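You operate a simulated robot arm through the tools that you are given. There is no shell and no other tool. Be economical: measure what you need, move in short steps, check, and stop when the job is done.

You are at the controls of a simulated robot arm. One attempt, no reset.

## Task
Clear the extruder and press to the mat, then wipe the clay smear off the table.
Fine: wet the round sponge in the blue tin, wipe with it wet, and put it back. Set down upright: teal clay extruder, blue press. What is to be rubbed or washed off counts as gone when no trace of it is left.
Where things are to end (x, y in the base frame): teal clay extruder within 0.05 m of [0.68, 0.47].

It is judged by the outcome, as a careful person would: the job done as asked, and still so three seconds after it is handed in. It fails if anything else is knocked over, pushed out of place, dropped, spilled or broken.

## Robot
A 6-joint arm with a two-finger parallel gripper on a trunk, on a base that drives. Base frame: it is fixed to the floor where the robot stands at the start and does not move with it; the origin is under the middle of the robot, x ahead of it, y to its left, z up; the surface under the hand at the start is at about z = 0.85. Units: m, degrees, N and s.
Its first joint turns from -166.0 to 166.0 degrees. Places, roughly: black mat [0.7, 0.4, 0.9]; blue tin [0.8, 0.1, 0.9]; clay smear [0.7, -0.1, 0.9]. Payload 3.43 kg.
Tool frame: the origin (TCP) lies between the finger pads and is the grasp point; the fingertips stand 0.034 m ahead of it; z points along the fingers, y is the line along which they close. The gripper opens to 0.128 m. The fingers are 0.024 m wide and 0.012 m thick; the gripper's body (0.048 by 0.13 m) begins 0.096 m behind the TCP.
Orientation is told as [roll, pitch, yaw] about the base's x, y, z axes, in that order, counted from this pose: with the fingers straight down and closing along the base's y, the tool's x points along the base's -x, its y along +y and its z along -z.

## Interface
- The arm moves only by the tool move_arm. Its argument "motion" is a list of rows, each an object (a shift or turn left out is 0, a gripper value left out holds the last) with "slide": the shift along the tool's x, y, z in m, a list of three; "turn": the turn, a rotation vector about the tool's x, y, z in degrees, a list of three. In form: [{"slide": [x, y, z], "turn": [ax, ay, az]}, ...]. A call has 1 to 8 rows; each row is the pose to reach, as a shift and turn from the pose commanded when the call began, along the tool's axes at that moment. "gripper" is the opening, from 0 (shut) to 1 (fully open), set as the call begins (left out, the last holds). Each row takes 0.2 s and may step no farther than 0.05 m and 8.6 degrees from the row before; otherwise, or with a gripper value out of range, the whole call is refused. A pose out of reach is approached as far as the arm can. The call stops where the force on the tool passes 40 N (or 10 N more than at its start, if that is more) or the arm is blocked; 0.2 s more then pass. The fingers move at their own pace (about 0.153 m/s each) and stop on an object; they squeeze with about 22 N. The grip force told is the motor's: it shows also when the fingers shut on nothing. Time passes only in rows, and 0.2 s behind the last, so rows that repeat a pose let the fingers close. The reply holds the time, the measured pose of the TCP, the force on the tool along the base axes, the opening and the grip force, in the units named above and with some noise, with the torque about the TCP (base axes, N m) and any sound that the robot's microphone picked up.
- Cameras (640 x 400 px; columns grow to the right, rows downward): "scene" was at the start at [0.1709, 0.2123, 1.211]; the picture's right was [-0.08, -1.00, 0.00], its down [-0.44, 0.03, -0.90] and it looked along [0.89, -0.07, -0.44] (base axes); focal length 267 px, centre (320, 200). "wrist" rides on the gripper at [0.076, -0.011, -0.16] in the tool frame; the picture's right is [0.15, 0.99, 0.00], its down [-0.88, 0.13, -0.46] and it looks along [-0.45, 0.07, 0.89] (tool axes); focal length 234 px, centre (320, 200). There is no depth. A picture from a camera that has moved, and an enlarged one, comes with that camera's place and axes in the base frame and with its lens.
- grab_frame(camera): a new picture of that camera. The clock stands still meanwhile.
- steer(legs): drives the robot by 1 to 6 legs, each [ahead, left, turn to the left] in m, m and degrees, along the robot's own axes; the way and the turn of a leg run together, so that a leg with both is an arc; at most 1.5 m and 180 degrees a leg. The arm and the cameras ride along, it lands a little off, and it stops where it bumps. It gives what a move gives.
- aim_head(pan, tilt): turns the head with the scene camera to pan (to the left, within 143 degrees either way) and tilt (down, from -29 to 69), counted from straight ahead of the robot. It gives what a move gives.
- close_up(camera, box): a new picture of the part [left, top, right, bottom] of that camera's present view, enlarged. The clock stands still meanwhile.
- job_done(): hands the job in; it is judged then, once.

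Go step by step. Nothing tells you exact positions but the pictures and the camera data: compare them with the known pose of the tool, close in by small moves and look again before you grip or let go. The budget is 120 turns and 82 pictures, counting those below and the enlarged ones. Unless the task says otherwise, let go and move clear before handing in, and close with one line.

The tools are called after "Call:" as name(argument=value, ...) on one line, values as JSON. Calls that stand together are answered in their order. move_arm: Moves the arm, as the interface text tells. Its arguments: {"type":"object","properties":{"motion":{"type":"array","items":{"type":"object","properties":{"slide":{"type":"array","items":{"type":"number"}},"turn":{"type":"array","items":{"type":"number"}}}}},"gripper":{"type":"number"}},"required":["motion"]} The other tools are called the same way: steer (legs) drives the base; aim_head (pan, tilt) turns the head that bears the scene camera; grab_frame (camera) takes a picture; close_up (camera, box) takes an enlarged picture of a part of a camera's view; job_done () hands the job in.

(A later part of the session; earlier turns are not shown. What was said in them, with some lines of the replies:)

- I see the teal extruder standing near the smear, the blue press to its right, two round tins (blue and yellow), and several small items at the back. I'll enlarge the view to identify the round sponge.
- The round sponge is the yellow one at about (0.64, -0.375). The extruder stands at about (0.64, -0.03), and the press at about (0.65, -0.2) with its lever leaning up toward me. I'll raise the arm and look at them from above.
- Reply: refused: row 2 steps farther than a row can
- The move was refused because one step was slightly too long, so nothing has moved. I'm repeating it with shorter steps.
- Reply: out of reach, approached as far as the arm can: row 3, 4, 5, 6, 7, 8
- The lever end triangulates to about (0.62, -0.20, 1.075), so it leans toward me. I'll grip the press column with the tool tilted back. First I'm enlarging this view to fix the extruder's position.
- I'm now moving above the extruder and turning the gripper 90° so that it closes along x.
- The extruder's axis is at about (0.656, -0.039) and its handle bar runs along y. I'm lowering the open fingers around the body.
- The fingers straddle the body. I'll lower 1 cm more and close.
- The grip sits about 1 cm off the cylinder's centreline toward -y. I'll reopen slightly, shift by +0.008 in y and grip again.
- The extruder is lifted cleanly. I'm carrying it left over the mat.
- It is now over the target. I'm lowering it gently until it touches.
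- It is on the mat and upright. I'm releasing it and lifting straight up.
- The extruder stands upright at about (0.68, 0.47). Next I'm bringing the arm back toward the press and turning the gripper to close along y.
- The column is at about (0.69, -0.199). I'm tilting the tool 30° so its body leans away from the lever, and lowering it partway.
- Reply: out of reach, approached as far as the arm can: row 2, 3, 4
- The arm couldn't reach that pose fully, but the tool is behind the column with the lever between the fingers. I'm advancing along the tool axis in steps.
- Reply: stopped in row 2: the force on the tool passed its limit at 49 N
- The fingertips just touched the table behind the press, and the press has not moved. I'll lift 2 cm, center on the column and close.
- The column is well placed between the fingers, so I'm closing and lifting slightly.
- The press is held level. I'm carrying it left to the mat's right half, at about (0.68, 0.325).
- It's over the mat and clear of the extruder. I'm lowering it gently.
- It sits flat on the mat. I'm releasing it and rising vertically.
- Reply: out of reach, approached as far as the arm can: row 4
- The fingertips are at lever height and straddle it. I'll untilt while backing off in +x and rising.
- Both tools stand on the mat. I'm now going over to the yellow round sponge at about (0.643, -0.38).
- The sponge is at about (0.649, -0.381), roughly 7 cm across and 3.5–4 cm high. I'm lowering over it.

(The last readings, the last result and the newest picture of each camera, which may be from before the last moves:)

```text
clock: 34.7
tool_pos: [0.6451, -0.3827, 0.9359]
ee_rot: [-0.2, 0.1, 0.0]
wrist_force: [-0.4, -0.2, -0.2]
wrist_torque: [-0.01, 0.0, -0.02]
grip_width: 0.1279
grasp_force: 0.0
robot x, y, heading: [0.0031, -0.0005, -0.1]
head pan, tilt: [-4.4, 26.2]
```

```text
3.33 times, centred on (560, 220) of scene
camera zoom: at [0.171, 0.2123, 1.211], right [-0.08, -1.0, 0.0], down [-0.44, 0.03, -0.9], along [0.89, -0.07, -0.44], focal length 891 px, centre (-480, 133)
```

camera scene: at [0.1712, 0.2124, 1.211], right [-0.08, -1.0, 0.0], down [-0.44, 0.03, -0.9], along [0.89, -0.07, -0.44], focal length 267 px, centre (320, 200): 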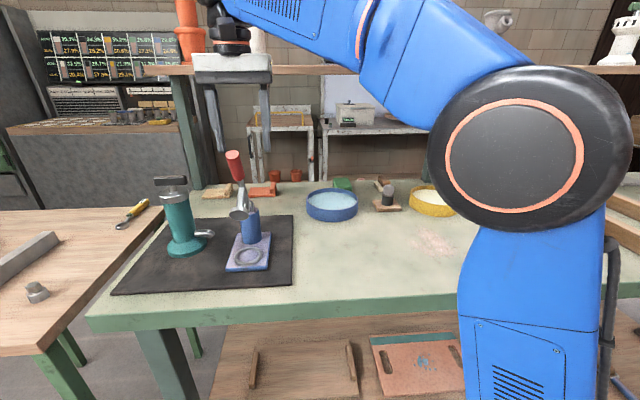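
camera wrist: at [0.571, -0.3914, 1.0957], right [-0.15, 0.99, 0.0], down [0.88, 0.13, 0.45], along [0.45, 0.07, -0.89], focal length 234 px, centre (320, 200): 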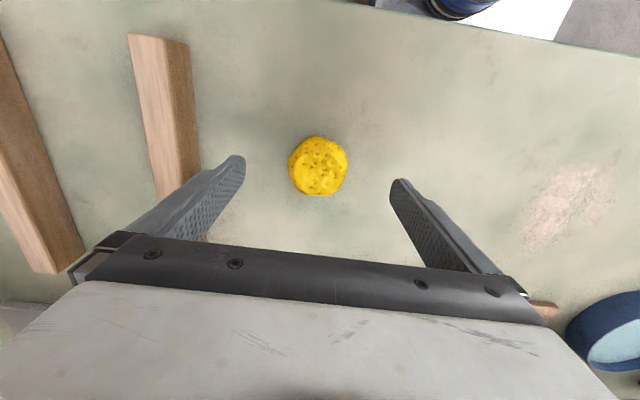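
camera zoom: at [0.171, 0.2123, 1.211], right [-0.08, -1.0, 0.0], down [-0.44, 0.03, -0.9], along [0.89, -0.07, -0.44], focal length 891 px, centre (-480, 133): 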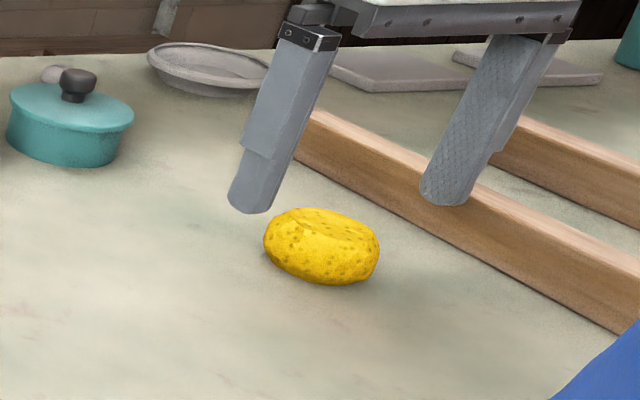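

The sponge is centred at (0.646, -0.382), which is where it must go back. I'm lowering so that its bottom stays just below the fingertips, then closing.

Call:
move_arm(motion=[{"slide": [0, 0, 0.02]}, {"slide": [0, 0, 0.036]}])

Call:
move_arm(motion=[{}, {}, {}], gripper=0.3)

Call:
move_arm(motion=[{"slide": [0, 0, -0.04]}, {"slide": [0, 0, -0.08]}])

Call:
grab_frame(camera="scene")

Call:
grab_frame(camera="wrist")

```text
clock: 35.3
tool_pos: [0.6456, -0.3815, 0.899]
ee_rot: [-0.1, 0.1, -0.1]
wrist_force: [-0.4, 1.0, -0.2]
wrist_torque: [-0.02, -0.01, 0.0]
grip_width: 0.1277
grasp_force: 0.1
robot x, y, heading: [0.001, 0.0018, 0.1]
head pan, tilt: [-4.4, 26.2]
```

```text
clock: 36.1
tool_pos: [0.6454, -0.3815, 0.8989]
ee_rot: [0.0, 0.2, 0.0]
wrist_force: [-0.3, 1.0, 0.6]
wrist_torque: [0.01, -0.05, -0.02]
grip_width: 0.0564
grasp_force: 22.1
robot x, y, heading: [0.0011, 0.0032, 0.2]
head pan, tilt: [-4.4, 26.2]
```

```text
clock: 36.7
tool_pos: [0.6463, -0.3835, 0.9802]
ee_rot: [0.0, 0.2, 0.1]
wrist_force: [0.0, -0.6, -0.1]
wrist_torque: [0.03, 0.0, 0.01]
grip_width: 0.0564
grasp_force: 21.9
robot x, y, heading: [-0.0001, 0.0023, 0.0]
head pan, tilt: [-4.4, 26.2]
```

```text
45 pictures are left
camera scene: at [0.1711, 0.2122, 1.211], right [-0.08, -1.0, 0.0], down [-0.44, 0.03, -0.9], along [0.89, -0.07, -0.44], focal length 267 px, centre (320, 200)
```

scene: 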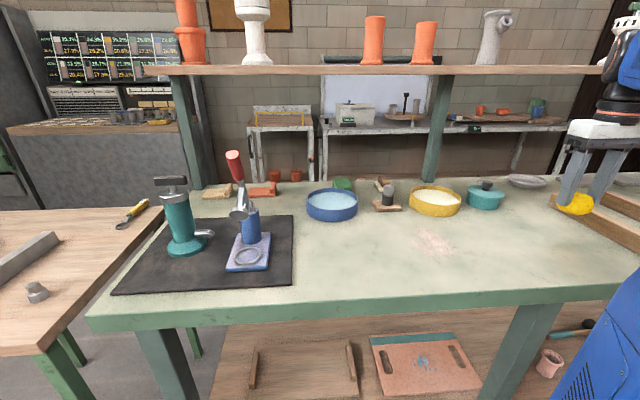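

```text
44 pictures are left
camera wrist: at [0.5708, -0.3935, 1.1395], right [-0.15, 0.99, 0.0], down [0.88, 0.13, 0.45], along [0.45, 0.07, -0.89], focal length 234 px, centre (320, 200)
```

wrist: 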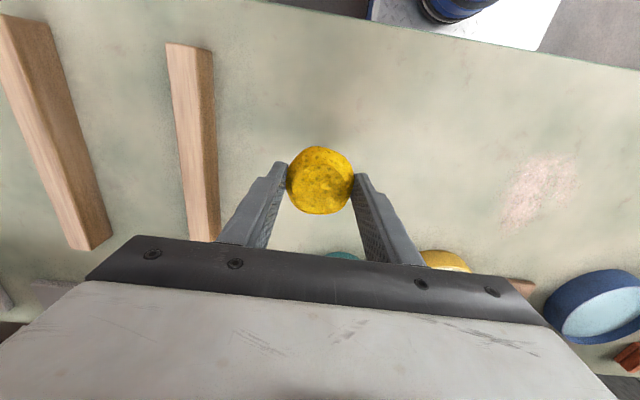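

The sponge is held with about 1.5 cm below the fingertips. I'm raising it and carrying it over to the blue tin at about (0.818, 0.131).

Call:
move_arm(motion=[{"slide": [0, 0, -0.045]}, {"slide": [-0.014, 0.043, -0.05]}, {"slide": [-0.028, 0.086, -0.05]}, {"slide": [-0.042, 0.129, -0.05]}, {"slide": [-0.056, 0.172, -0.05]}, {"slide": [-0.07, 0.215, -0.05]}, {"slide": [-0.085, 0.258, -0.05]}, {"slide": [-0.1, 0.301, -0.05]}])

Call:
move_arm(motion=[{"slide": [-0.015, 0.043, 0]}, {"slide": [-0.03, 0.086, 0]}, {"slide": [-0.045, 0.129, 0]}, {"slide": [-0.06, 0.172, 0]}, {"slide": [-0.072, 0.213, 0]}])

Call:
grab_frame(camera="wrist")

Call:
close_up(camera="scene", box=[260, 100, 420, 250])

```text
clock: 38.5
tool_pos: [0.7459, -0.082, 1.0287]
ee_rot: [0.1, 0.2, -0.1]
wrist_force: [-0.7, 0.5, -0.2]
wrist_torque: [0.02, 0.03, 0.02]
grip_width: 0.0566
grasp_force: 21.8
robot x, y, heading: [-0.0006, 0.0003, 0.1]
head pan, tilt: [-4.4, 26.2]
```

```text
clock: 39.7
tool_pos: [0.8166, 0.1309, 1.0276]
ee_rot: [0.1, 0.1, -0.1]
wrist_force: [-0.4, 0.1, -0.3]
wrist_torque: [0.04, -0.07, -0.03]
grip_width: 0.0563
grasp_force: 22.0
robot x, y, heading: [-0.0014, -0.0008, -0.0]
head pan, tilt: [-4.4, 26.2]
```

```text
43 pictures are left
camera wrist: at [0.7417, 0.1221, 1.1872], right [-0.15, 0.99, 0.0], down [0.88, 0.13, 0.45], along [0.45, 0.07, -0.89], focal length 234 px, centre (320, 200)
```

wrist: 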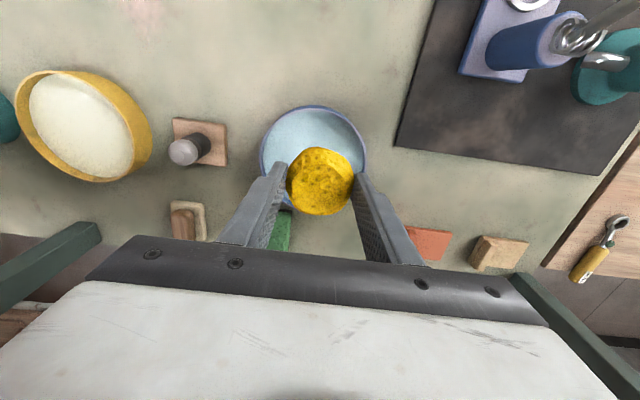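

```text
2.67 times, centred on (340, 175) of scene
camera zoom: at [0.171, 0.2121, 1.211], right [-0.08, -1.0, 0.0], down [-0.44, 0.03, -0.9], along [0.89, -0.07, -0.44], focal length 713 px, centre (267, 267)
```

zoom: 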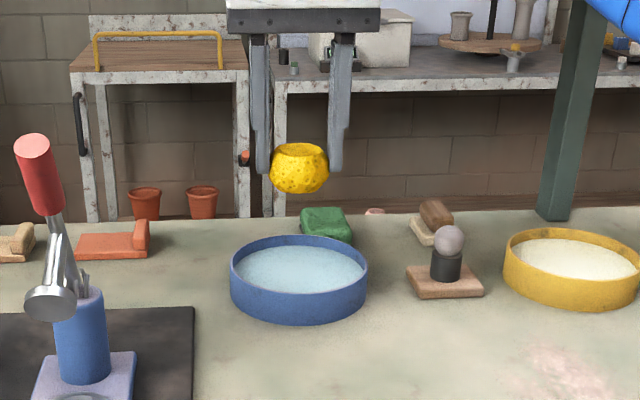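

The tin's centre is nearer (0.832, 0.127). I'll shift over it and dip the sponge.

Call:
move_arm(motion=[{"slide": [-0.016, -0.004, 0]}, {"slide": [-0.016, -0.004, 0.04]}, {"slide": [-0.016, -0.004, 0.075]}])

Call:
close_up(camera="scene", box=[260, 100, 420, 250])

Call:
grab_frame(camera="wrist")

```text
clock: 40.5
tool_pos: [0.8356, 0.1295, 0.9501]
ee_rot: [0.0, 0.1, 0.0]
wrist_force: [0.5, -0.2, 0.2]
wrist_torque: [0.01, -0.03, -0.02]
grip_width: 0.0562
grasp_force: 22.1
robot x, y, heading: [-0.0009, 0.0005, 0.2]
head pan, tilt: [-4.4, 26.2]
```

```text
2.67 times, centred on (340, 175) of scene
camera zoom: at [0.171, 0.2124, 1.211], right [-0.08, -1.0, 0.0], down [-0.44, 0.03, -0.9], along [0.89, -0.07, -0.44], focal length 713 px, centre (267, 267)
```

zoom: 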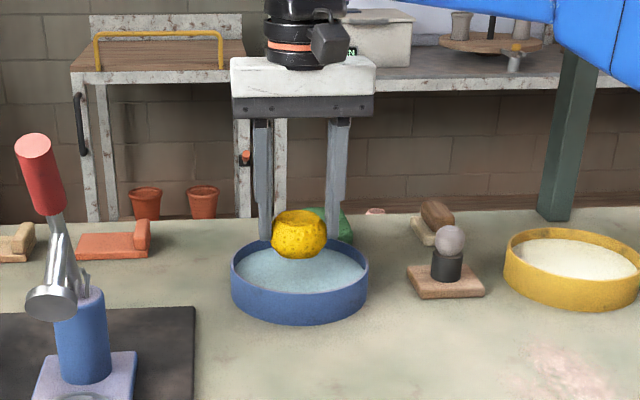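

```text
40 pictures are left
camera wrist: at [0.7599, 0.1194, 1.11], right [-0.15, 0.99, 0.0], down [0.88, 0.13, 0.45], along [0.45, 0.07, -0.89], focal length 234 px, centre (320, 200)
```

wrist: 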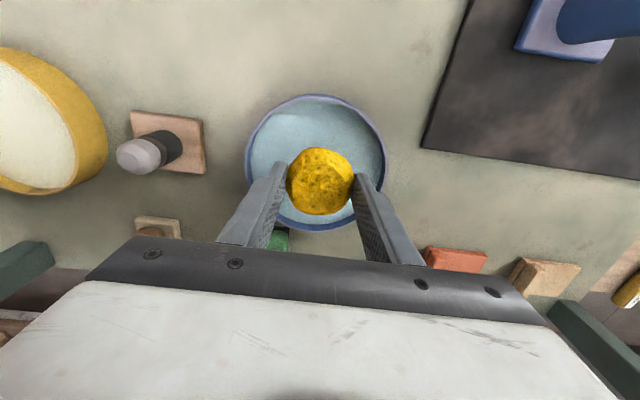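

The sponge is well centred over the water. I'm dipping it in.

Call:
move_arm(motion=[{"slide": [0.003, -0.002, 0.02]}, {"slide": [0.003, -0.002, 0.038]}, {"slide": [0.003, -0.002, 0.044]}, {"slide": [0.003, -0.002, 0.044]}, {"slide": [0.003, -0.002, 0.044]}])

Call:
close_up(camera="scene", box=[260, 100, 420, 250])

```text
clock: 41.7
tool_pos: [0.8317, 0.1263, 0.9081]
ee_rot: [-0.1, 0.0, 0.0]
wrist_force: [1.9, -1.2, 30.6]
wrist_torque: [0.0, -0.2, -0.06]
grip_width: 0.0557
grasp_force: 22.4
robot x, y, heading: [0.0022, -0.0025, 0.1]
head pan, tilt: [-4.4, 26.2]
```

```text
2.67 times, centred on (340, 175) of scene
camera zoom: at [0.1702, 0.2122, 1.2112], right [-0.08, -1.0, 0.0], down [-0.44, 0.03, -0.9], along [0.9, -0.07, -0.44], focal length 713 px, centre (267, 267)
```

zoom: 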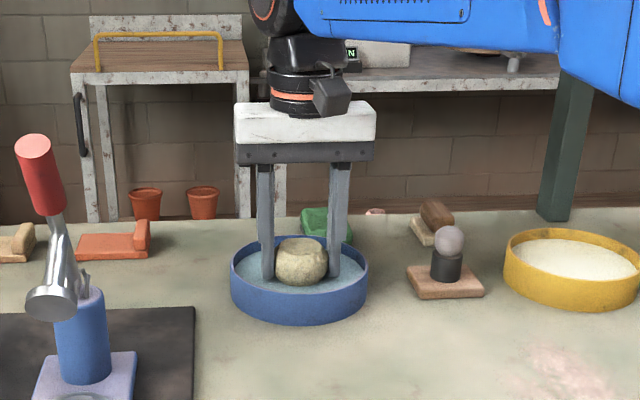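

The sponge changed colour, so it is wet. I'm lifting it and letting it drip over the tin for a moment.

Call:
move_arm(motion=[{"slide": [0, 0, -0.03]}, {"slide": [0, 0, -0.06]}, {"slide": [0, 0, -0.07]}, {"slide": [0, 0, -0.07]}, {"slide": [0, 0, -0.07]}, {"slide": [0, 0, -0.07]}])

Call:
grab_frame(camera="wrist")

Call:
close_up(camera="scene", box=[260, 100, 420, 250])

Call:
close_up(camera="scene", box=[360, 190, 520, 290])

```text
clock: 43.1
tool_pos: [0.8316, 0.129, 0.9786]
ee_rot: [0.0, 0.2, 0.0]
wrist_force: [-0.9, 0.1, 0.1]
wrist_torque: [0.03, -0.05, -0.01]
grip_width: 0.0559
grasp_force: 22.2
robot x, y, heading: [0.0018, -0.0005, 0.3]
head pan, tilt: [-4.4, 26.2]
```

```text
38 pictures are left
camera wrist: at [0.7559, 0.1203, 1.1381], right [-0.15, 0.99, 0.0], down [0.88, 0.13, 0.45], along [0.45, 0.07, -0.89], focal length 234 px, centre (320, 200)
```

wrist: 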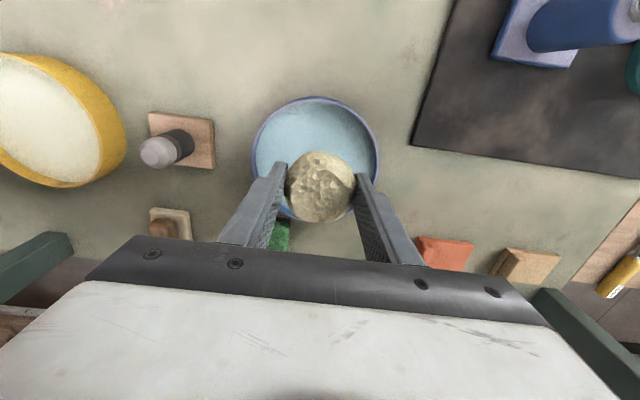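

```text
2.67 times, centred on (340, 175) of scene
camera zoom: at [0.1711, 0.2124, 1.211], right [-0.08, -1.0, 0.0], down [-0.44, 0.03, -0.9], along [0.89, -0.07, -0.44], focal length 713 px, centre (267, 267)
```

zoom: 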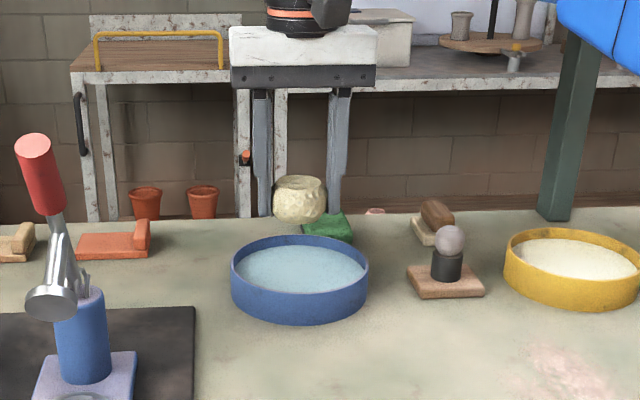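

```text
4.00 times, centred on (440, 240) of scene
camera zoom: at [0.1711, 0.2124, 1.211], right [-0.08, -1.0, 0.0], down [-0.44, 0.03, -0.9], along [0.89, -0.07, -0.44], focal length 1069 px, centre (-160, 40)
```

zoom: 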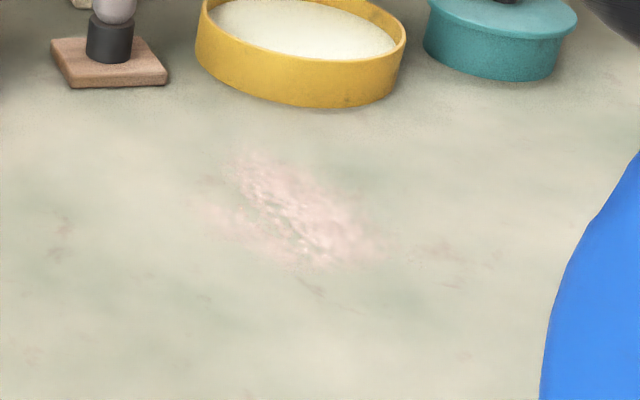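

The wet sponge is ready. The smear spans about x 0.605–0.72 and y -0.12 to -0.035, so I'm moving to its near-left corner and going down to just above the table.

Call:
move_arm(motion=[{"slide": [0.035, -0.02, 0]}, {"slide": [0.07, -0.05, 0]}, {"slide": [0.09, -0.09, 0]}, {"slide": [0.105, -0.13, 0]}, {"slide": [0.11, -0.16, 0.01]}, {"slide": [0.112, -0.16, 0.045]}, {"slide": [0.112, -0.16, 0.066]}])

Call:
move_arm(motion=[{"slide": [0, 0, 0.005]}, {"slide": [0, 0, 0.008]}])

Call:
close_up(camera="scene", box=[360, 170, 520, 290])

```text
clock: 44.7
tool_pos: [0.7203, -0.0345, 0.9116]
ee_rot: [-0.1, 0.1, 0.1]
wrist_force: [0.1, -0.8, -0.3]
wrist_torque: [-0.03, 0.01, -0.02]
grip_width: 0.056
grasp_force: 22.2
robot x, y, heading: [0.0012, 0.0004, 0.0]
head pan, tilt: [-4.4, 26.2]
```

```text
clock: 45.3
tool_pos: [0.7187, -0.0335, 0.9058]
ee_rot: [0.0, 0.1, 0.0]
wrist_force: [0.6, -0.6, -0.6]
wrist_torque: [0.02, 0.03, 0.0]
grip_width: 0.0559
grasp_force: 22.1
robot x, y, heading: [0.0031, 0.0011, -0.3]
head pan, tilt: [-4.4, 26.2]
```

```text
3.33 times, centred on (440, 230) of scene
camera zoom: at [0.1711, 0.2123, 1.211], right [-0.08, -1.0, 0.0], down [-0.44, 0.03, -0.9], along [0.89, -0.07, -0.44], focal length 891 px, centre (-80, 100)
```

zoom: 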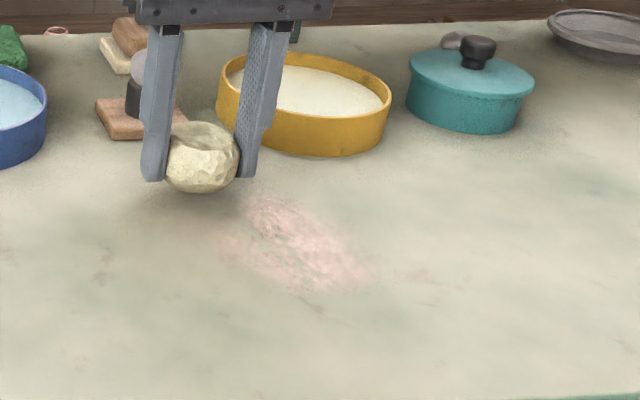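

It isn't touching yet, so I'm pressing down in small steps until I feel light contact.

Call:
move_arm(motion=[{"slide": [0, 0, 0.004]}, {"slide": [0, 0, 0.006]}])

Call:
move_arm(motion=[{"slide": [0, 0, 0.002]}])

```text
clock: 45.9
tool_pos: [0.7204, -0.0329, 0.8987]
ee_rot: [0.0, 0.1, -0.1]
wrist_force: [0.5, 0.4, 0.4]
wrist_torque: [0.02, 0.02, -0.03]
grip_width: 0.0563
grasp_force: 21.5
robot x, y, heading: [-0.0002, -0.0008, -0.0]
head pan, tilt: [-4.4, 26.2]
```

```text
clock: 46.3
tool_pos: [0.7195, -0.0334, 0.8972]
ee_rot: [0.0, 0.1, 0.0]
wrist_force: [-0.1, 0.4, 0.5]
wrist_torque: [0.0, 0.0, -0.01]
grip_width: 0.0557
grasp_force: 22.0
robot x, y, heading: [0.0002, 0.0015, -0.2]
head pan, tilt: [-4.4, 26.2]
```

Call:
move_arm(motion=[{"slide": [0, 0, 0.002]}, {"slide": [0, 0, 0.003]}])

Call:
move_arm(motion=[{"slide": [0, 0, 0.001]}, {"slide": [0, 0, 0.002]}])

```text
clock: 46.9
tool_pos: [0.7192, -0.0342, 0.8934]
ee_rot: [0.0, 0.1, 0.0]
wrist_force: [0.6, 0.2, -0.5]
wrist_torque: [0.01, -0.01, 0.01]
grip_width: 0.0557
grasp_force: 22.8
robot x, y, heading: [-0.0017, 0.0008, 0.3]
head pan, tilt: [-4.4, 26.2]
```

```text
clock: 47.5
tool_pos: [0.7202, -0.0342, 0.8917]
ee_rot: [0.0, 0.2, 0.0]
wrist_force: [0.3, -0.4, -0.5]
wrist_torque: [-0.02, -0.01, -0.01]
grip_width: 0.0561
grasp_force: 21.4
robot x, y, heading: [-0.0012, -0.0036, 0.1]
head pan, tilt: [-4.4, 26.2]
```

Still no contact reading. I'm looking at the gap before going lower.

Call:
close_up(camera="scene", box=[385, 190, 445, 230])

```text
10.00 times, centred on (415, 210) of scene
camera zoom: at [0.1711, 0.2123, 1.211], right [-0.08, -1.0, 0.0], down [-0.44, 0.03, -0.9], along [0.89, -0.07, -0.44], focal length 2673 px, centre (-630, 100)
```

zoom: 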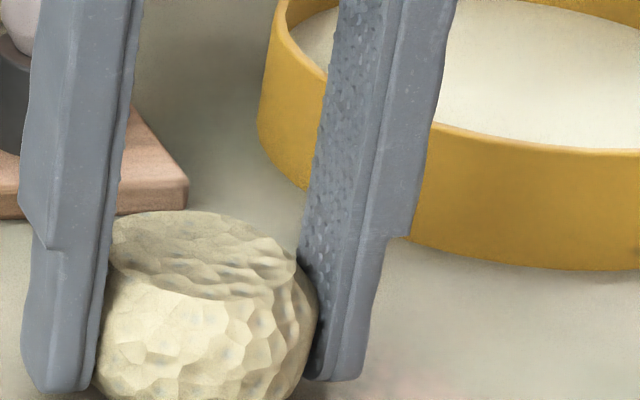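

The sponge bottom is a few millimetres below the fingertips. I'm continuing down carefully.

Call:
move_arm(motion=[{"slide": [0, 0, 0.0015]}, {"slide": [0, 0, 0.0025]}])

Call:
close_up(camera="scene", box=[380, 200, 450, 245])

```text
clock: 48.1
tool_pos: [0.721, -0.0332, 0.8887]
ee_rot: [0.0, 0.2, 0.0]
wrist_force: [0.8, -0.2, 0.2]
wrist_torque: [-0.01, 0.0, -0.02]
grip_width: 0.0561
grasp_force: 22.1
robot x, y, heading: [0.0002, 0.0002, -0.1]
head pan, tilt: [-4.4, 26.2]
```

```text
8.89 times, centred on (415, 222) of scene
camera zoom: at [0.1711, 0.2123, 1.211], right [-0.08, -1.0, 0.0], down [-0.44, 0.03, -0.9], along [0.89, -0.07, -0.44], focal length 2376 px, centre (-524, 0)
```

zoom: 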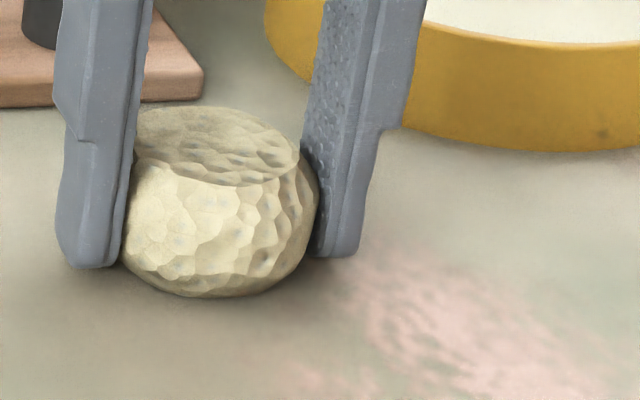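

The sponge slid up in the grip when it was dipped, so it barely protrudes. I'll set it down here, raise 1.2 cm and grip it again so more of it sticks out.

Call:
move_arm(motion=[{"slide": [0, 0, 0.0015]}, {"slide": [0, 0, 0.0025]}])

Call:
move_arm(motion=[{}, {}], gripper=0.56)

Call:
move_arm(motion=[{"slide": [0, 0, -0.007]}, {"slide": [0, 0, -0.014]}])

Call:
move_arm(motion=[{}, {}], gripper=0.3)

Call:
close_up(camera="scene", box=[380, 200, 450, 245])

```text
clock: 48.7
tool_pos: [0.7196, -0.0329, 0.8881]
ee_rot: [0.0, 0.1, 0.0]
wrist_force: [0.5, 1.8, 3.2]
wrist_torque: [0.03, -0.03, -0.02]
grip_width: 0.056
grasp_force: 21.9
robot x, y, heading: [0.0034, -0.0006, -0.0]
head pan, tilt: [-4.4, 26.2]
```

```text
clock: 49.3
tool_pos: [0.72, -0.0345, 0.8869]
ee_rot: [-0.1, 0.1, 0.0]
wrist_force: [0.3, 0.3, 0.1]
wrist_torque: [0.03, 0.0, 0.06]
grip_width: 0.0715
grasp_force: 0.1
robot x, y, heading: [0.0005, -0.0014, 0.0]
head pan, tilt: [-4.4, 26.2]
```

```text
clock: 49.9
tool_pos: [0.7204, -0.0343, 0.901]
ee_rot: [0.0, 0.0, 0.0]
wrist_force: [-0.4, 0.9, -0.2]
wrist_torque: [-0.04, -0.01, -0.03]
grip_width: 0.0714
grasp_force: 0.1
robot x, y, heading: [0.0017, 0.0008, 0.1]
head pan, tilt: [-4.4, 26.2]
```

```text
clock: 50.5
tool_pos: [0.7205, -0.0332, 0.9015]
ee_rot: [-0.1, 0.0, 0.0]
wrist_force: [0.5, -0.1, 0.3]
wrist_torque: [0.02, 0.03, 0.0]
grip_width: 0.056
grasp_force: 21.9
robot x, y, heading: [0.0003, -0.0002, 0.3]
head pan, tilt: [-4.4, 26.2]
```

```text
8.89 times, centred on (415, 222) of scene
camera zoom: at [0.1711, 0.2123, 1.211], right [-0.08, -1.0, 0.0], down [-0.44, 0.03, -0.9], along [0.89, -0.07, -0.44], focal length 2376 px, centre (-524, 0)
```

zoom: 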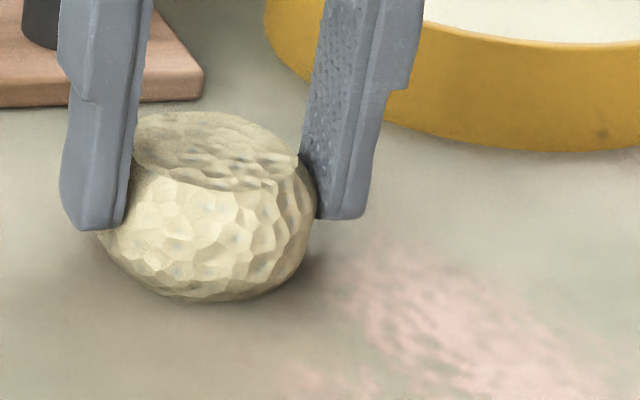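

It is now gripped with the sponge protruding well. I'll press lightly and wipe the first two lanes along x.

Call:
move_arm(motion=[{"slide": [0, 0, 0.003]}, {"slide": [0.04, 0, 0.003]}, {"slide": [0.08, 0, 0.003]}, {"slide": [0.12, 0, 0.003]}, {"slide": [0.12, -0.022, 0.003]}, {"slide": [0.08, -0.022, 0.003]}, {"slide": [0.04, -0.022, 0.003]}, {"slide": [0, -0.022, 0.003]}])

Call:
close_up(camera="scene", box=[370, 180, 510, 285])

```text
clock: 52.3
tool_pos: [0.7175, -0.0578, 0.899]
ee_rot: [0.0, 0.2, 0.0]
wrist_force: [-10.3, -0.6, 13.3]
wrist_torque: [0.05, 0.37, 0.05]
grip_width: 0.0561
grasp_force: 21.9
robot x, y, heading: [-0.0016, -0.002, 0.0]
head pan, tilt: [-4.4, 26.2]
```

```text
3.81 times, centred on (440, 232) of scene
camera zoom: at [0.1702, 0.2123, 1.2111], right [-0.08, -1.0, 0.0], down [-0.44, 0.03, -0.9], along [0.89, -0.07, -0.44], focal length 1018 px, centre (-137, 76)
```

zoom: 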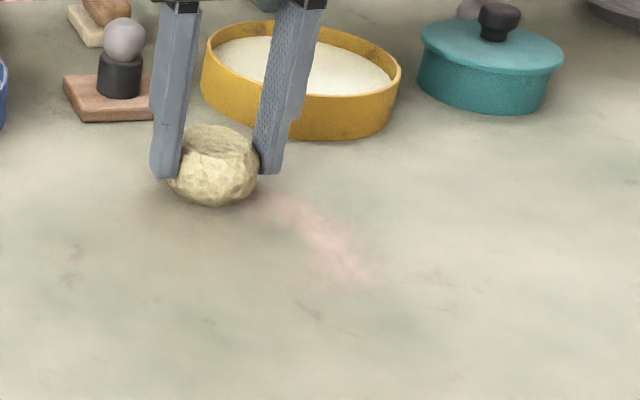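

The wipe is working well, at about 13 N. Next lanes.

Call:
move_arm(motion=[{"slide": [0, -0.02, 0]}, {"slide": [0.04, -0.02, 0]}, {"slide": [0.08, -0.02, 0]}, {"slide": [0.12, -0.02, 0]}, {"slide": [0.12, -0.04, 0]}, {"slide": [0.08, -0.04, 0]}, {"slide": [0.04, -0.04, 0]}, {"slide": [0, -0.04, 0]}])

Call:
move_arm(motion=[{"slide": [0, -0.018, 0]}, {"slide": [0.04, -0.018, 0]}, {"slide": [0.08, -0.018, 0]}, {"slide": [0.12, -0.018, 0]}, {"slide": [0.12, 0.01, 0]}, {"slide": [0.08, 0.01, 0]}, {"slide": [0.04, 0.01, 0]}, {"slide": [0, 0.01, 0]}])

Call:
close_up(camera="scene", box=[370, 180, 510, 285])

```text
clock: 54.1
tool_pos: [0.7197, -0.0987, 0.8973]
ee_rot: [0.0, 0.2, 0.0]
wrist_force: [-0.5, 0.3, 0.5]
wrist_torque: [-0.03, -0.03, 0.01]
grip_width: 0.0556
grasp_force: 22.2
robot x, y, heading: [0.0005, 0.0031, -0.0]
head pan, tilt: [-4.4, 26.2]
```

```text
clock: 55.9
tool_pos: [0.7184, -0.0861, 0.9003]
ee_rot: [0.0, 0.1, -0.1]
wrist_force: [-0.2, -0.4, 0.3]
wrist_torque: [0.0, -0.04, 0.0]
grip_width: 0.0559
grasp_force: 21.9
robot x, y, heading: [-0.0015, -0.0003, -0.2]
head pan, tilt: [-4.4, 26.2]
```

```text
3.81 times, centred on (440, 232) of scene
camera zoom: at [0.1706, 0.2123, 1.211], right [-0.08, -1.0, 0.0], down [-0.44, 0.03, -0.9], along [0.89, -0.07, -0.44], focal length 1018 px, centre (-137, 76)
```

zoom: 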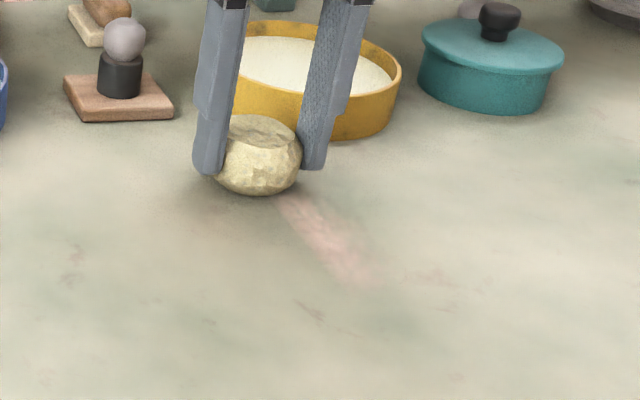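

Contact was lost on those last lanes because the sponge rode up slightly. I'm pressing 5 mm deeper and redoing them.

Call:
move_arm(motion=[{"slide": [0, 0, 0.005]}, {"slide": [0.04, -0.004, 0.005]}, {"slide": [0.08, -0.008, 0.005]}, {"slide": [0.125, -0.012, 0.005]}, {"slide": [0.125, -0.03, 0.005]}, {"slide": [0.08, -0.025, 0.005]}, {"slide": [0.04, -0.02, 0.005]}, {"slide": [0, -0.02, 0.005]}])

Call:
close_up(camera="scene", box=[370, 180, 510, 285])

```text
clock: 57.7
tool_pos: [0.7203, -0.106, 0.8951]
ee_rot: [0.0, 0.1, 0.0]
wrist_force: [0.0, 1.0, -0.2]
wrist_torque: [0.01, -0.01, 0.0]
grip_width: 0.0557
grasp_force: 21.9
robot x, y, heading: [-0.0016, 0.0007, 0.1]
head pan, tilt: [-4.4, 26.2]
```

```text
3.81 times, centred on (440, 232) of scene
camera zoom: at [0.1708, 0.2123, 1.211], right [-0.08, -1.0, 0.0], down [-0.44, 0.03, -0.9], along [0.89, -0.07, -0.44], focal length 1018 px, centre (-137, 76)
```

zoom: 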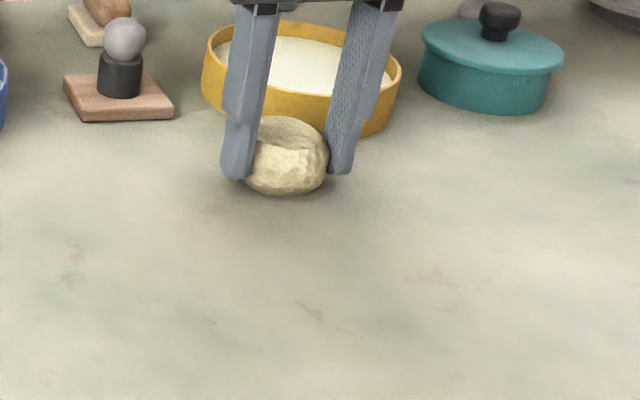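

The smear looks nearly gone. I'll make one more full pass with slightly more pressure, to be sure.

Call:
move_arm(motion=[{"slide": [0, -0.015, 0.003]}, {"slide": [0.045, -0.015, 0.003]}, {"slide": [0.09, -0.015, 0.003]}, {"slide": [0.13, -0.015, 0.003]}, {"slide": [0.13, 0.008, 0.003]}, {"slide": [0.09, 0.008, 0.003]}, {"slide": [0.045, 0.008, 0.003]}, {"slide": [0, 0.008, 0.003]}])

Call:
move_arm(motion=[{"slide": [0, 0.022, 0.001]}, {"slide": [0.045, 0.022, 0.001]}, {"slide": [0.09, 0.022, 0.001]}, {"slide": [0.13, 0.022, 0.001]}, {"slide": [0.13, 0.046, 0.001]}, {"slide": [0.09, 0.046, 0.001]}, {"slide": [0.045, 0.046, 0.001]}, {"slide": [0, 0.046, 0.001]}])

Call:
move_arm(motion=[{"slide": [0, 0, -0.04]}, {"slide": [0, -0.04, -0.08]}, {"slide": [0.01, -0.085, -0.08]}, {"slide": [0.02, -0.13, -0.08]}, {"slide": [0.03, -0.175, -0.08]}, {"slide": [0.045, -0.22, -0.08]}, {"slide": [0.06, -0.265, -0.08]}, {"slide": [0.073, -0.308, -0.08]}])

Call:
close_up(camera="scene", box=[370, 180, 510, 285])

Call:
grab_frame(camera="wrist")

```text
clock: 59.5
tool_pos: [0.7238, -0.0971, 0.8908]
ee_rot: [0.1, 0.1, 0.1]
wrist_force: [-5.1, -1.3, 6.5]
wrist_torque: [-0.04, 0.27, 0.01]
grip_width: 0.0559
grasp_force: 22.3
robot x, y, heading: [-0.0004, 0.0022, 0.1]
head pan, tilt: [-4.4, 26.2]
```

```text
clock: 61.3
tool_pos: [0.7164, -0.0506, 0.8888]
ee_rot: [0.0, 0.2, 0.0]
wrist_force: [-8.8, 0.5, 9.1]
wrist_torque: [-0.02, 0.25, 0.03]
grip_width: 0.056
grasp_force: 22.5
robot x, y, heading: [0.0003, -0.0019, 0.2]
head pan, tilt: [-4.4, 26.2]
```

```text
refused: row 2 steps farther than a row can; nothing moved
```

```text
3.81 times, centred on (440, 232) of scene
camera zoom: at [0.1703, 0.2123, 1.2111], right [-0.08, -1.0, 0.0], down [-0.44, 0.03, -0.9], along [0.89, -0.07, -0.44], focal length 1018 px, centre (-137, 76)
```

zoom: 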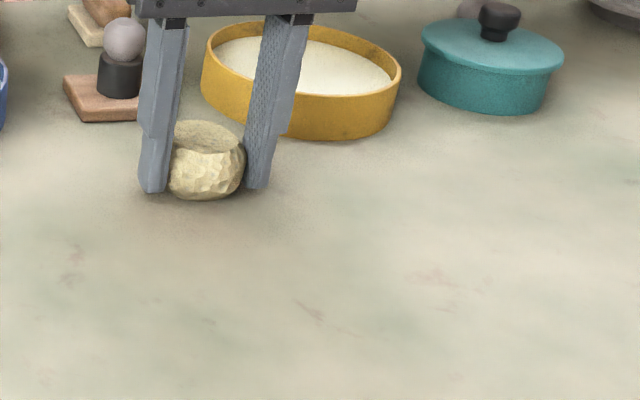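

```text
27 pictures are left
camera wrist: at [0.6419, -0.0606, 1.0481], right [-0.15, 0.99, 0.0], down [0.88, 0.13, 0.45], along [0.45, 0.07, -0.89], focal length 234 px, centre (320, 200)
```

wrist: 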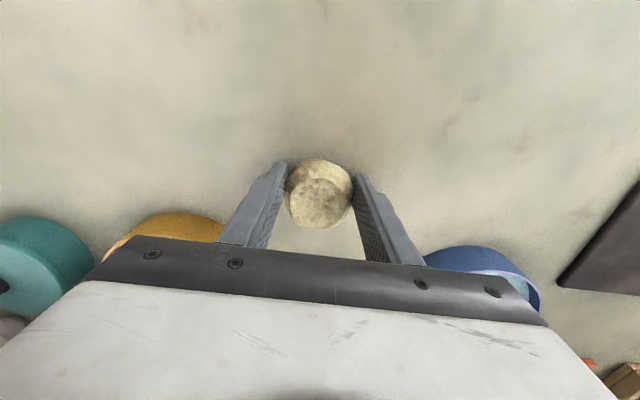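

The surface looks clean. I'm lifting off toward the sponge's original place and checking the table from above on the way.

Call:
move_arm(motion=[{"slide": [0, 0, -0.04]}, {"slide": [0.0, -0.015, -0.08]}, {"slide": [0.03, -0.04, -0.1]}, {"slide": [0.06, -0.07, -0.12]}, {"slide": [0.09, -0.08, -0.14]}])

Call:
grab_frame(camera="wrist")

Call:
close_up(camera="scene", box=[370, 180, 510, 285])

```text
clock: 62.5
tool_pos: [0.6307, -0.1315, 1.0308]
ee_rot: [-0.1, 0.2, 0.0]
wrist_force: [0.0, -0.9, -1.6]
wrist_torque: [-0.02, 0.04, 0.02]
grip_width: 0.056
grasp_force: 21.8
robot x, y, heading: [0.0023, -0.0033, -0.0]
head pan, tilt: [-4.4, 26.2]
```

```text
26 pictures are left
camera wrist: at [0.5547, -0.1412, 1.1899], right [-0.15, 0.99, 0.0], down [0.88, 0.13, 0.45], along [0.45, 0.07, -0.89], focal length 234 px, centre (320, 200)
```

wrist: 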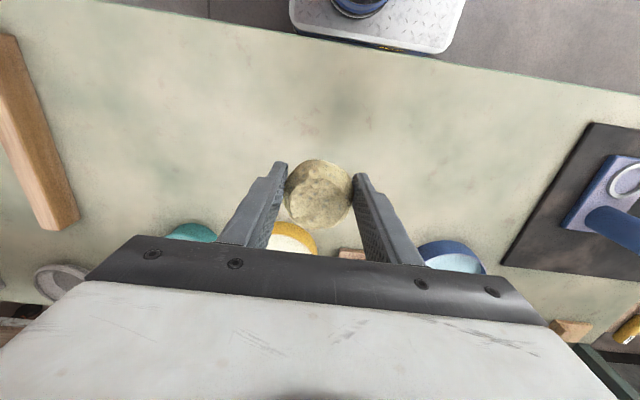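

```text
3.81 times, centred on (440, 232) of scene
camera zoom: at [0.1714, 0.2123, 1.211], right [-0.08, -1.0, 0.0], down [-0.44, 0.03, -0.9], along [0.89, -0.07, -0.44], focal length 1018 px, centre (-137, 76)
```

zoom: 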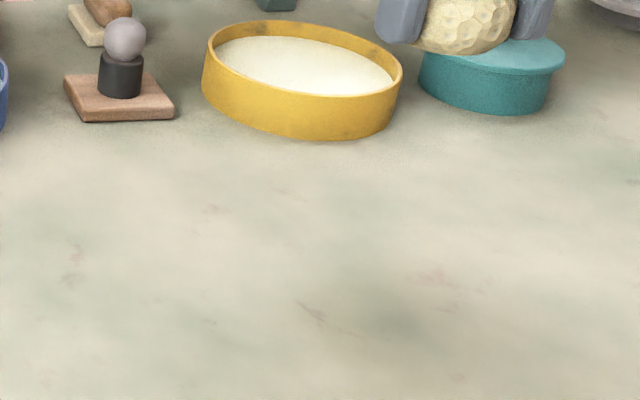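

There's no trace of the smear left. I'm returning the sponge to (0.646, -0.382).

Call:
move_arm(motion=[{"slide": [-0.003, -0.045, 0]}, {"slide": [-0.006, -0.09, 0]}, {"slide": [-0.009, -0.135, 0]}, {"slide": [-0.012, -0.18, 0]}, {"slide": [-0.015, -0.225, 0]}, {"slide": [-0.015, -0.25, 0.03]}, {"slide": [-0.015, -0.25, 0.075]}, {"slide": [-0.015, -0.25, 0.12]}])

Call:
move_arm(motion=[{"slide": [0, 0, 0.012]}, {"slide": [0, 0, 0.019]}, {"slide": [0, 0, 0.021]}])

Call:
close_up(camera="scene", box=[480, 160, 640, 280])

```text
clock: 64.3
tool_pos: [0.649, -0.3784, 0.9085]
ee_rot: [-0.1, 0.0, 0.0]
wrist_force: [0.3, 0.1, -0.2]
wrist_torque: [-0.03, 0.0, 0.02]
grip_width: 0.0561
grasp_force: 22.3
robot x, y, heading: [0.0022, -0.002, -0.0]
head pan, tilt: [-4.4, 26.2]
```

```text
clock: 65.1
tool_pos: [0.6476, -0.3793, 0.8883]
ee_rot: [-0.1, 0.0, 0.0]
wrist_force: [5.1, 3.0, 11.1]
wrist_torque: [0.16, -0.21, 0.0]
grip_width: 0.056
grasp_force: 21.9
robot x, y, heading: [-0.003, 0.0, -0.2]
head pan, tilt: [-4.4, 26.2]
```

```text
3.33 times, centred on (560, 220) of scene
camera zoom: at [0.1709, 0.2126, 1.211], right [-0.08, -1.0, 0.0], down [-0.44, 0.03, -0.9], along [0.89, -0.07, -0.44], focal length 891 px, centre (-480, 133)
```

zoom: 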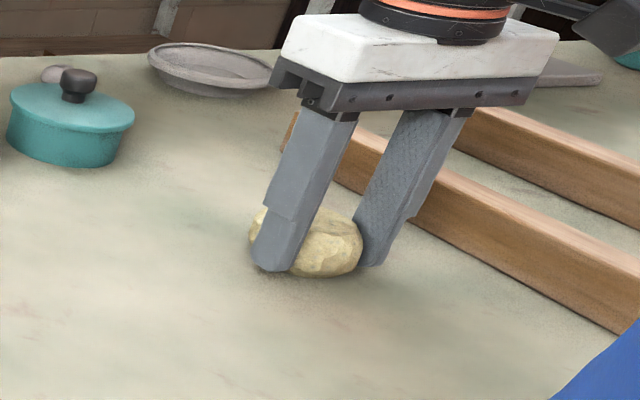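

The sponge sits about 1 cm too far in +x because it shifted in the grip while wiping. I'll correct that before releasing.

Call:
move_arm(motion=[{"slide": [0, 0, -0.008]}, {"slide": [0.011, -0.003, -0.008]}, {"slide": [0.011, -0.003, -0.002]}, {"slide": [0.011, -0.003, 0]}])

Call:
move_arm(motion=[{}, {}, {}], gripper=0.8)

Call:
move_arm(motion=[{"slide": [0, 0, -0.04]}, {"slide": [0, 0, -0.085]}, {"slide": [0, 0, -0.13]}, {"slide": [0, 0, -0.17]}, {"slide": [0.04, 0, -0.18]}])

Call:
grab_frame(camera="wrist")

Call:
close_up(camera="scene", box=[480, 160, 640, 280])

Call:
grab_frame(camera="scene")

```text
clock: 66.1
tool_pos: [0.6326, -0.3837, 0.8892]
ee_rot: [-0.2, 0.2, 0.0]
wrist_force: [-0.5, -0.5, -0.5]
wrist_torque: [0.03, 0.0, -0.05]
grip_width: 0.056
grasp_force: 22.0
robot x, y, heading: [0.0004, 0.0027, -0.4]
head pan, tilt: [-4.4, 26.2]
```

```text
clock: 66.9
tool_pos: [0.6329, -0.3838, 0.8889]
ee_rot: [0.0, 0.1, 0.1]
wrist_force: [0.2, -0.5, -0.5]
wrist_torque: [0.02, -0.02, -0.02]
grip_width: 0.1025
grasp_force: 0.0
robot x, y, heading: [0.0015, -0.0009, 0.1]
head pan, tilt: [-4.4, 26.2]
```

```text
clock: 68.1
tool_pos: [0.5929, -0.3861, 1.0688]
ee_rot: [0.0, 0.1, -0.1]
wrist_force: [0.5, -0.2, -0.5]
wrist_torque: [0.05, 0.01, 0.0]
grip_width: 0.1027
grasp_force: 0.0
robot x, y, heading: [0.0012, 0.0005, 0.1]
head pan, tilt: [-4.4, 26.2]
```

```text
23 pictures are left
camera wrist: at [0.5174, -0.3951, 1.2287], right [-0.15, 0.99, 0.0], down [0.88, 0.13, 0.45], along [0.45, 0.07, -0.89], focal length 234 px, centre (320, 200)
```

wrist: 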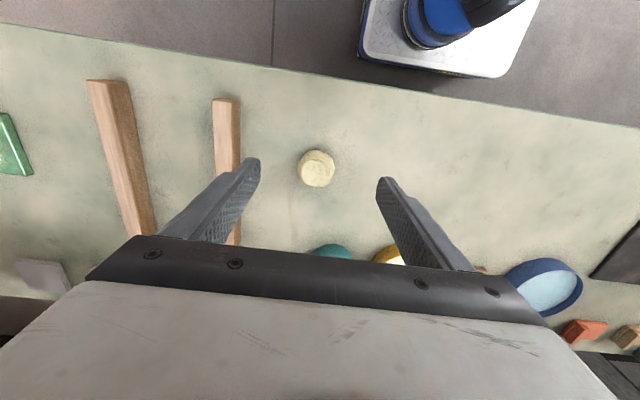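

```text
3.33 times, centred on (560, 220) of scene
camera zoom: at [0.1712, 0.2122, 1.211], right [-0.08, -1.0, 0.0], down [-0.44, 0.03, -0.9], along [0.89, -0.07, -0.44], focal length 891 px, centre (-480, 133)
```

zoom: 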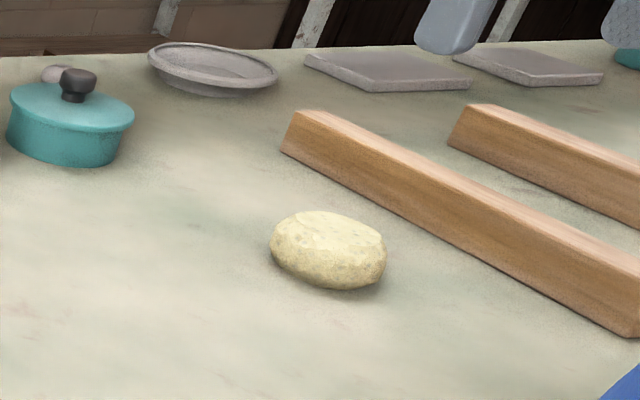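

```text
21 pictures are left
camera scene: at [0.1712, 0.2122, 1.211], right [-0.08, -1.0, 0.0], down [-0.44, 0.03, -0.9], along [0.89, -0.07, -0.44], focal length 267 px, centre (320, 200)
```

scene: 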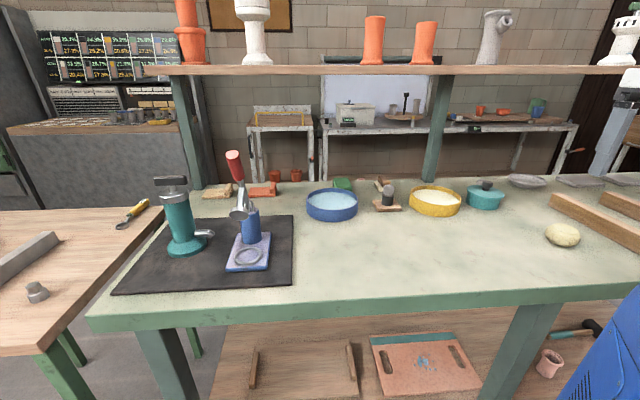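

The sponge is within about 5 mm of where it started. I'll take one last close look at the wiped area.

Call:
close_up(camera="scene", box=[390, 205, 490, 275])

Call:
close_up(camera="scene", box=[100, 140, 310, 300])

```text
5.71 times, centred on (440, 240) of scene
camera zoom: at [0.1712, 0.2122, 1.211], right [-0.08, -1.0, 0.0], down [-0.44, 0.03, -0.9], along [0.89, -0.07, -0.44], focal length 1528 px, centre (-366, -29)
```

zoom: 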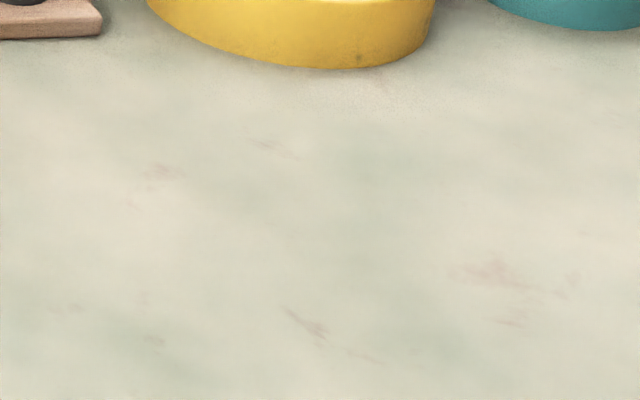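

```text
2.50 times, centred on (205, 220) of scene
camera zoom: at [0.1712, 0.2122, 1.211], right [-0.08, -1.0, 0.0], down [-0.44, 0.03, -0.9], along [0.89, -0.07, -0.44], focal length 668 px, centre (608, 150)
```

zoom: 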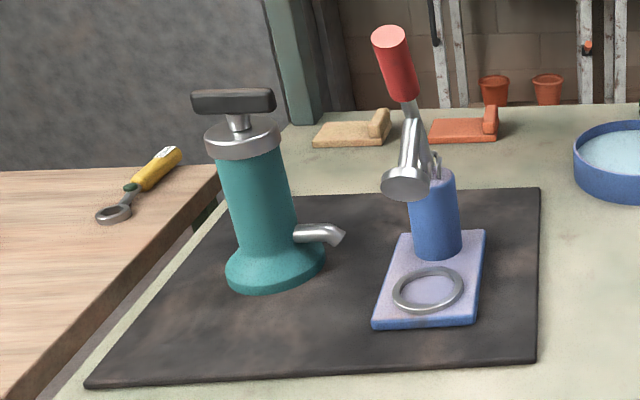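

Only the table's own marbling remains. Both tools stand upright on the mat, the sponge is back and the arm is clear, so I'm handing in.

Call:
job_done()

```text
The job is handed in.
```

The extruder and press are upright on the mat, the clay smear is wiped off with the wet round sponge, and the sponge is back within about 5 mm of where it started.
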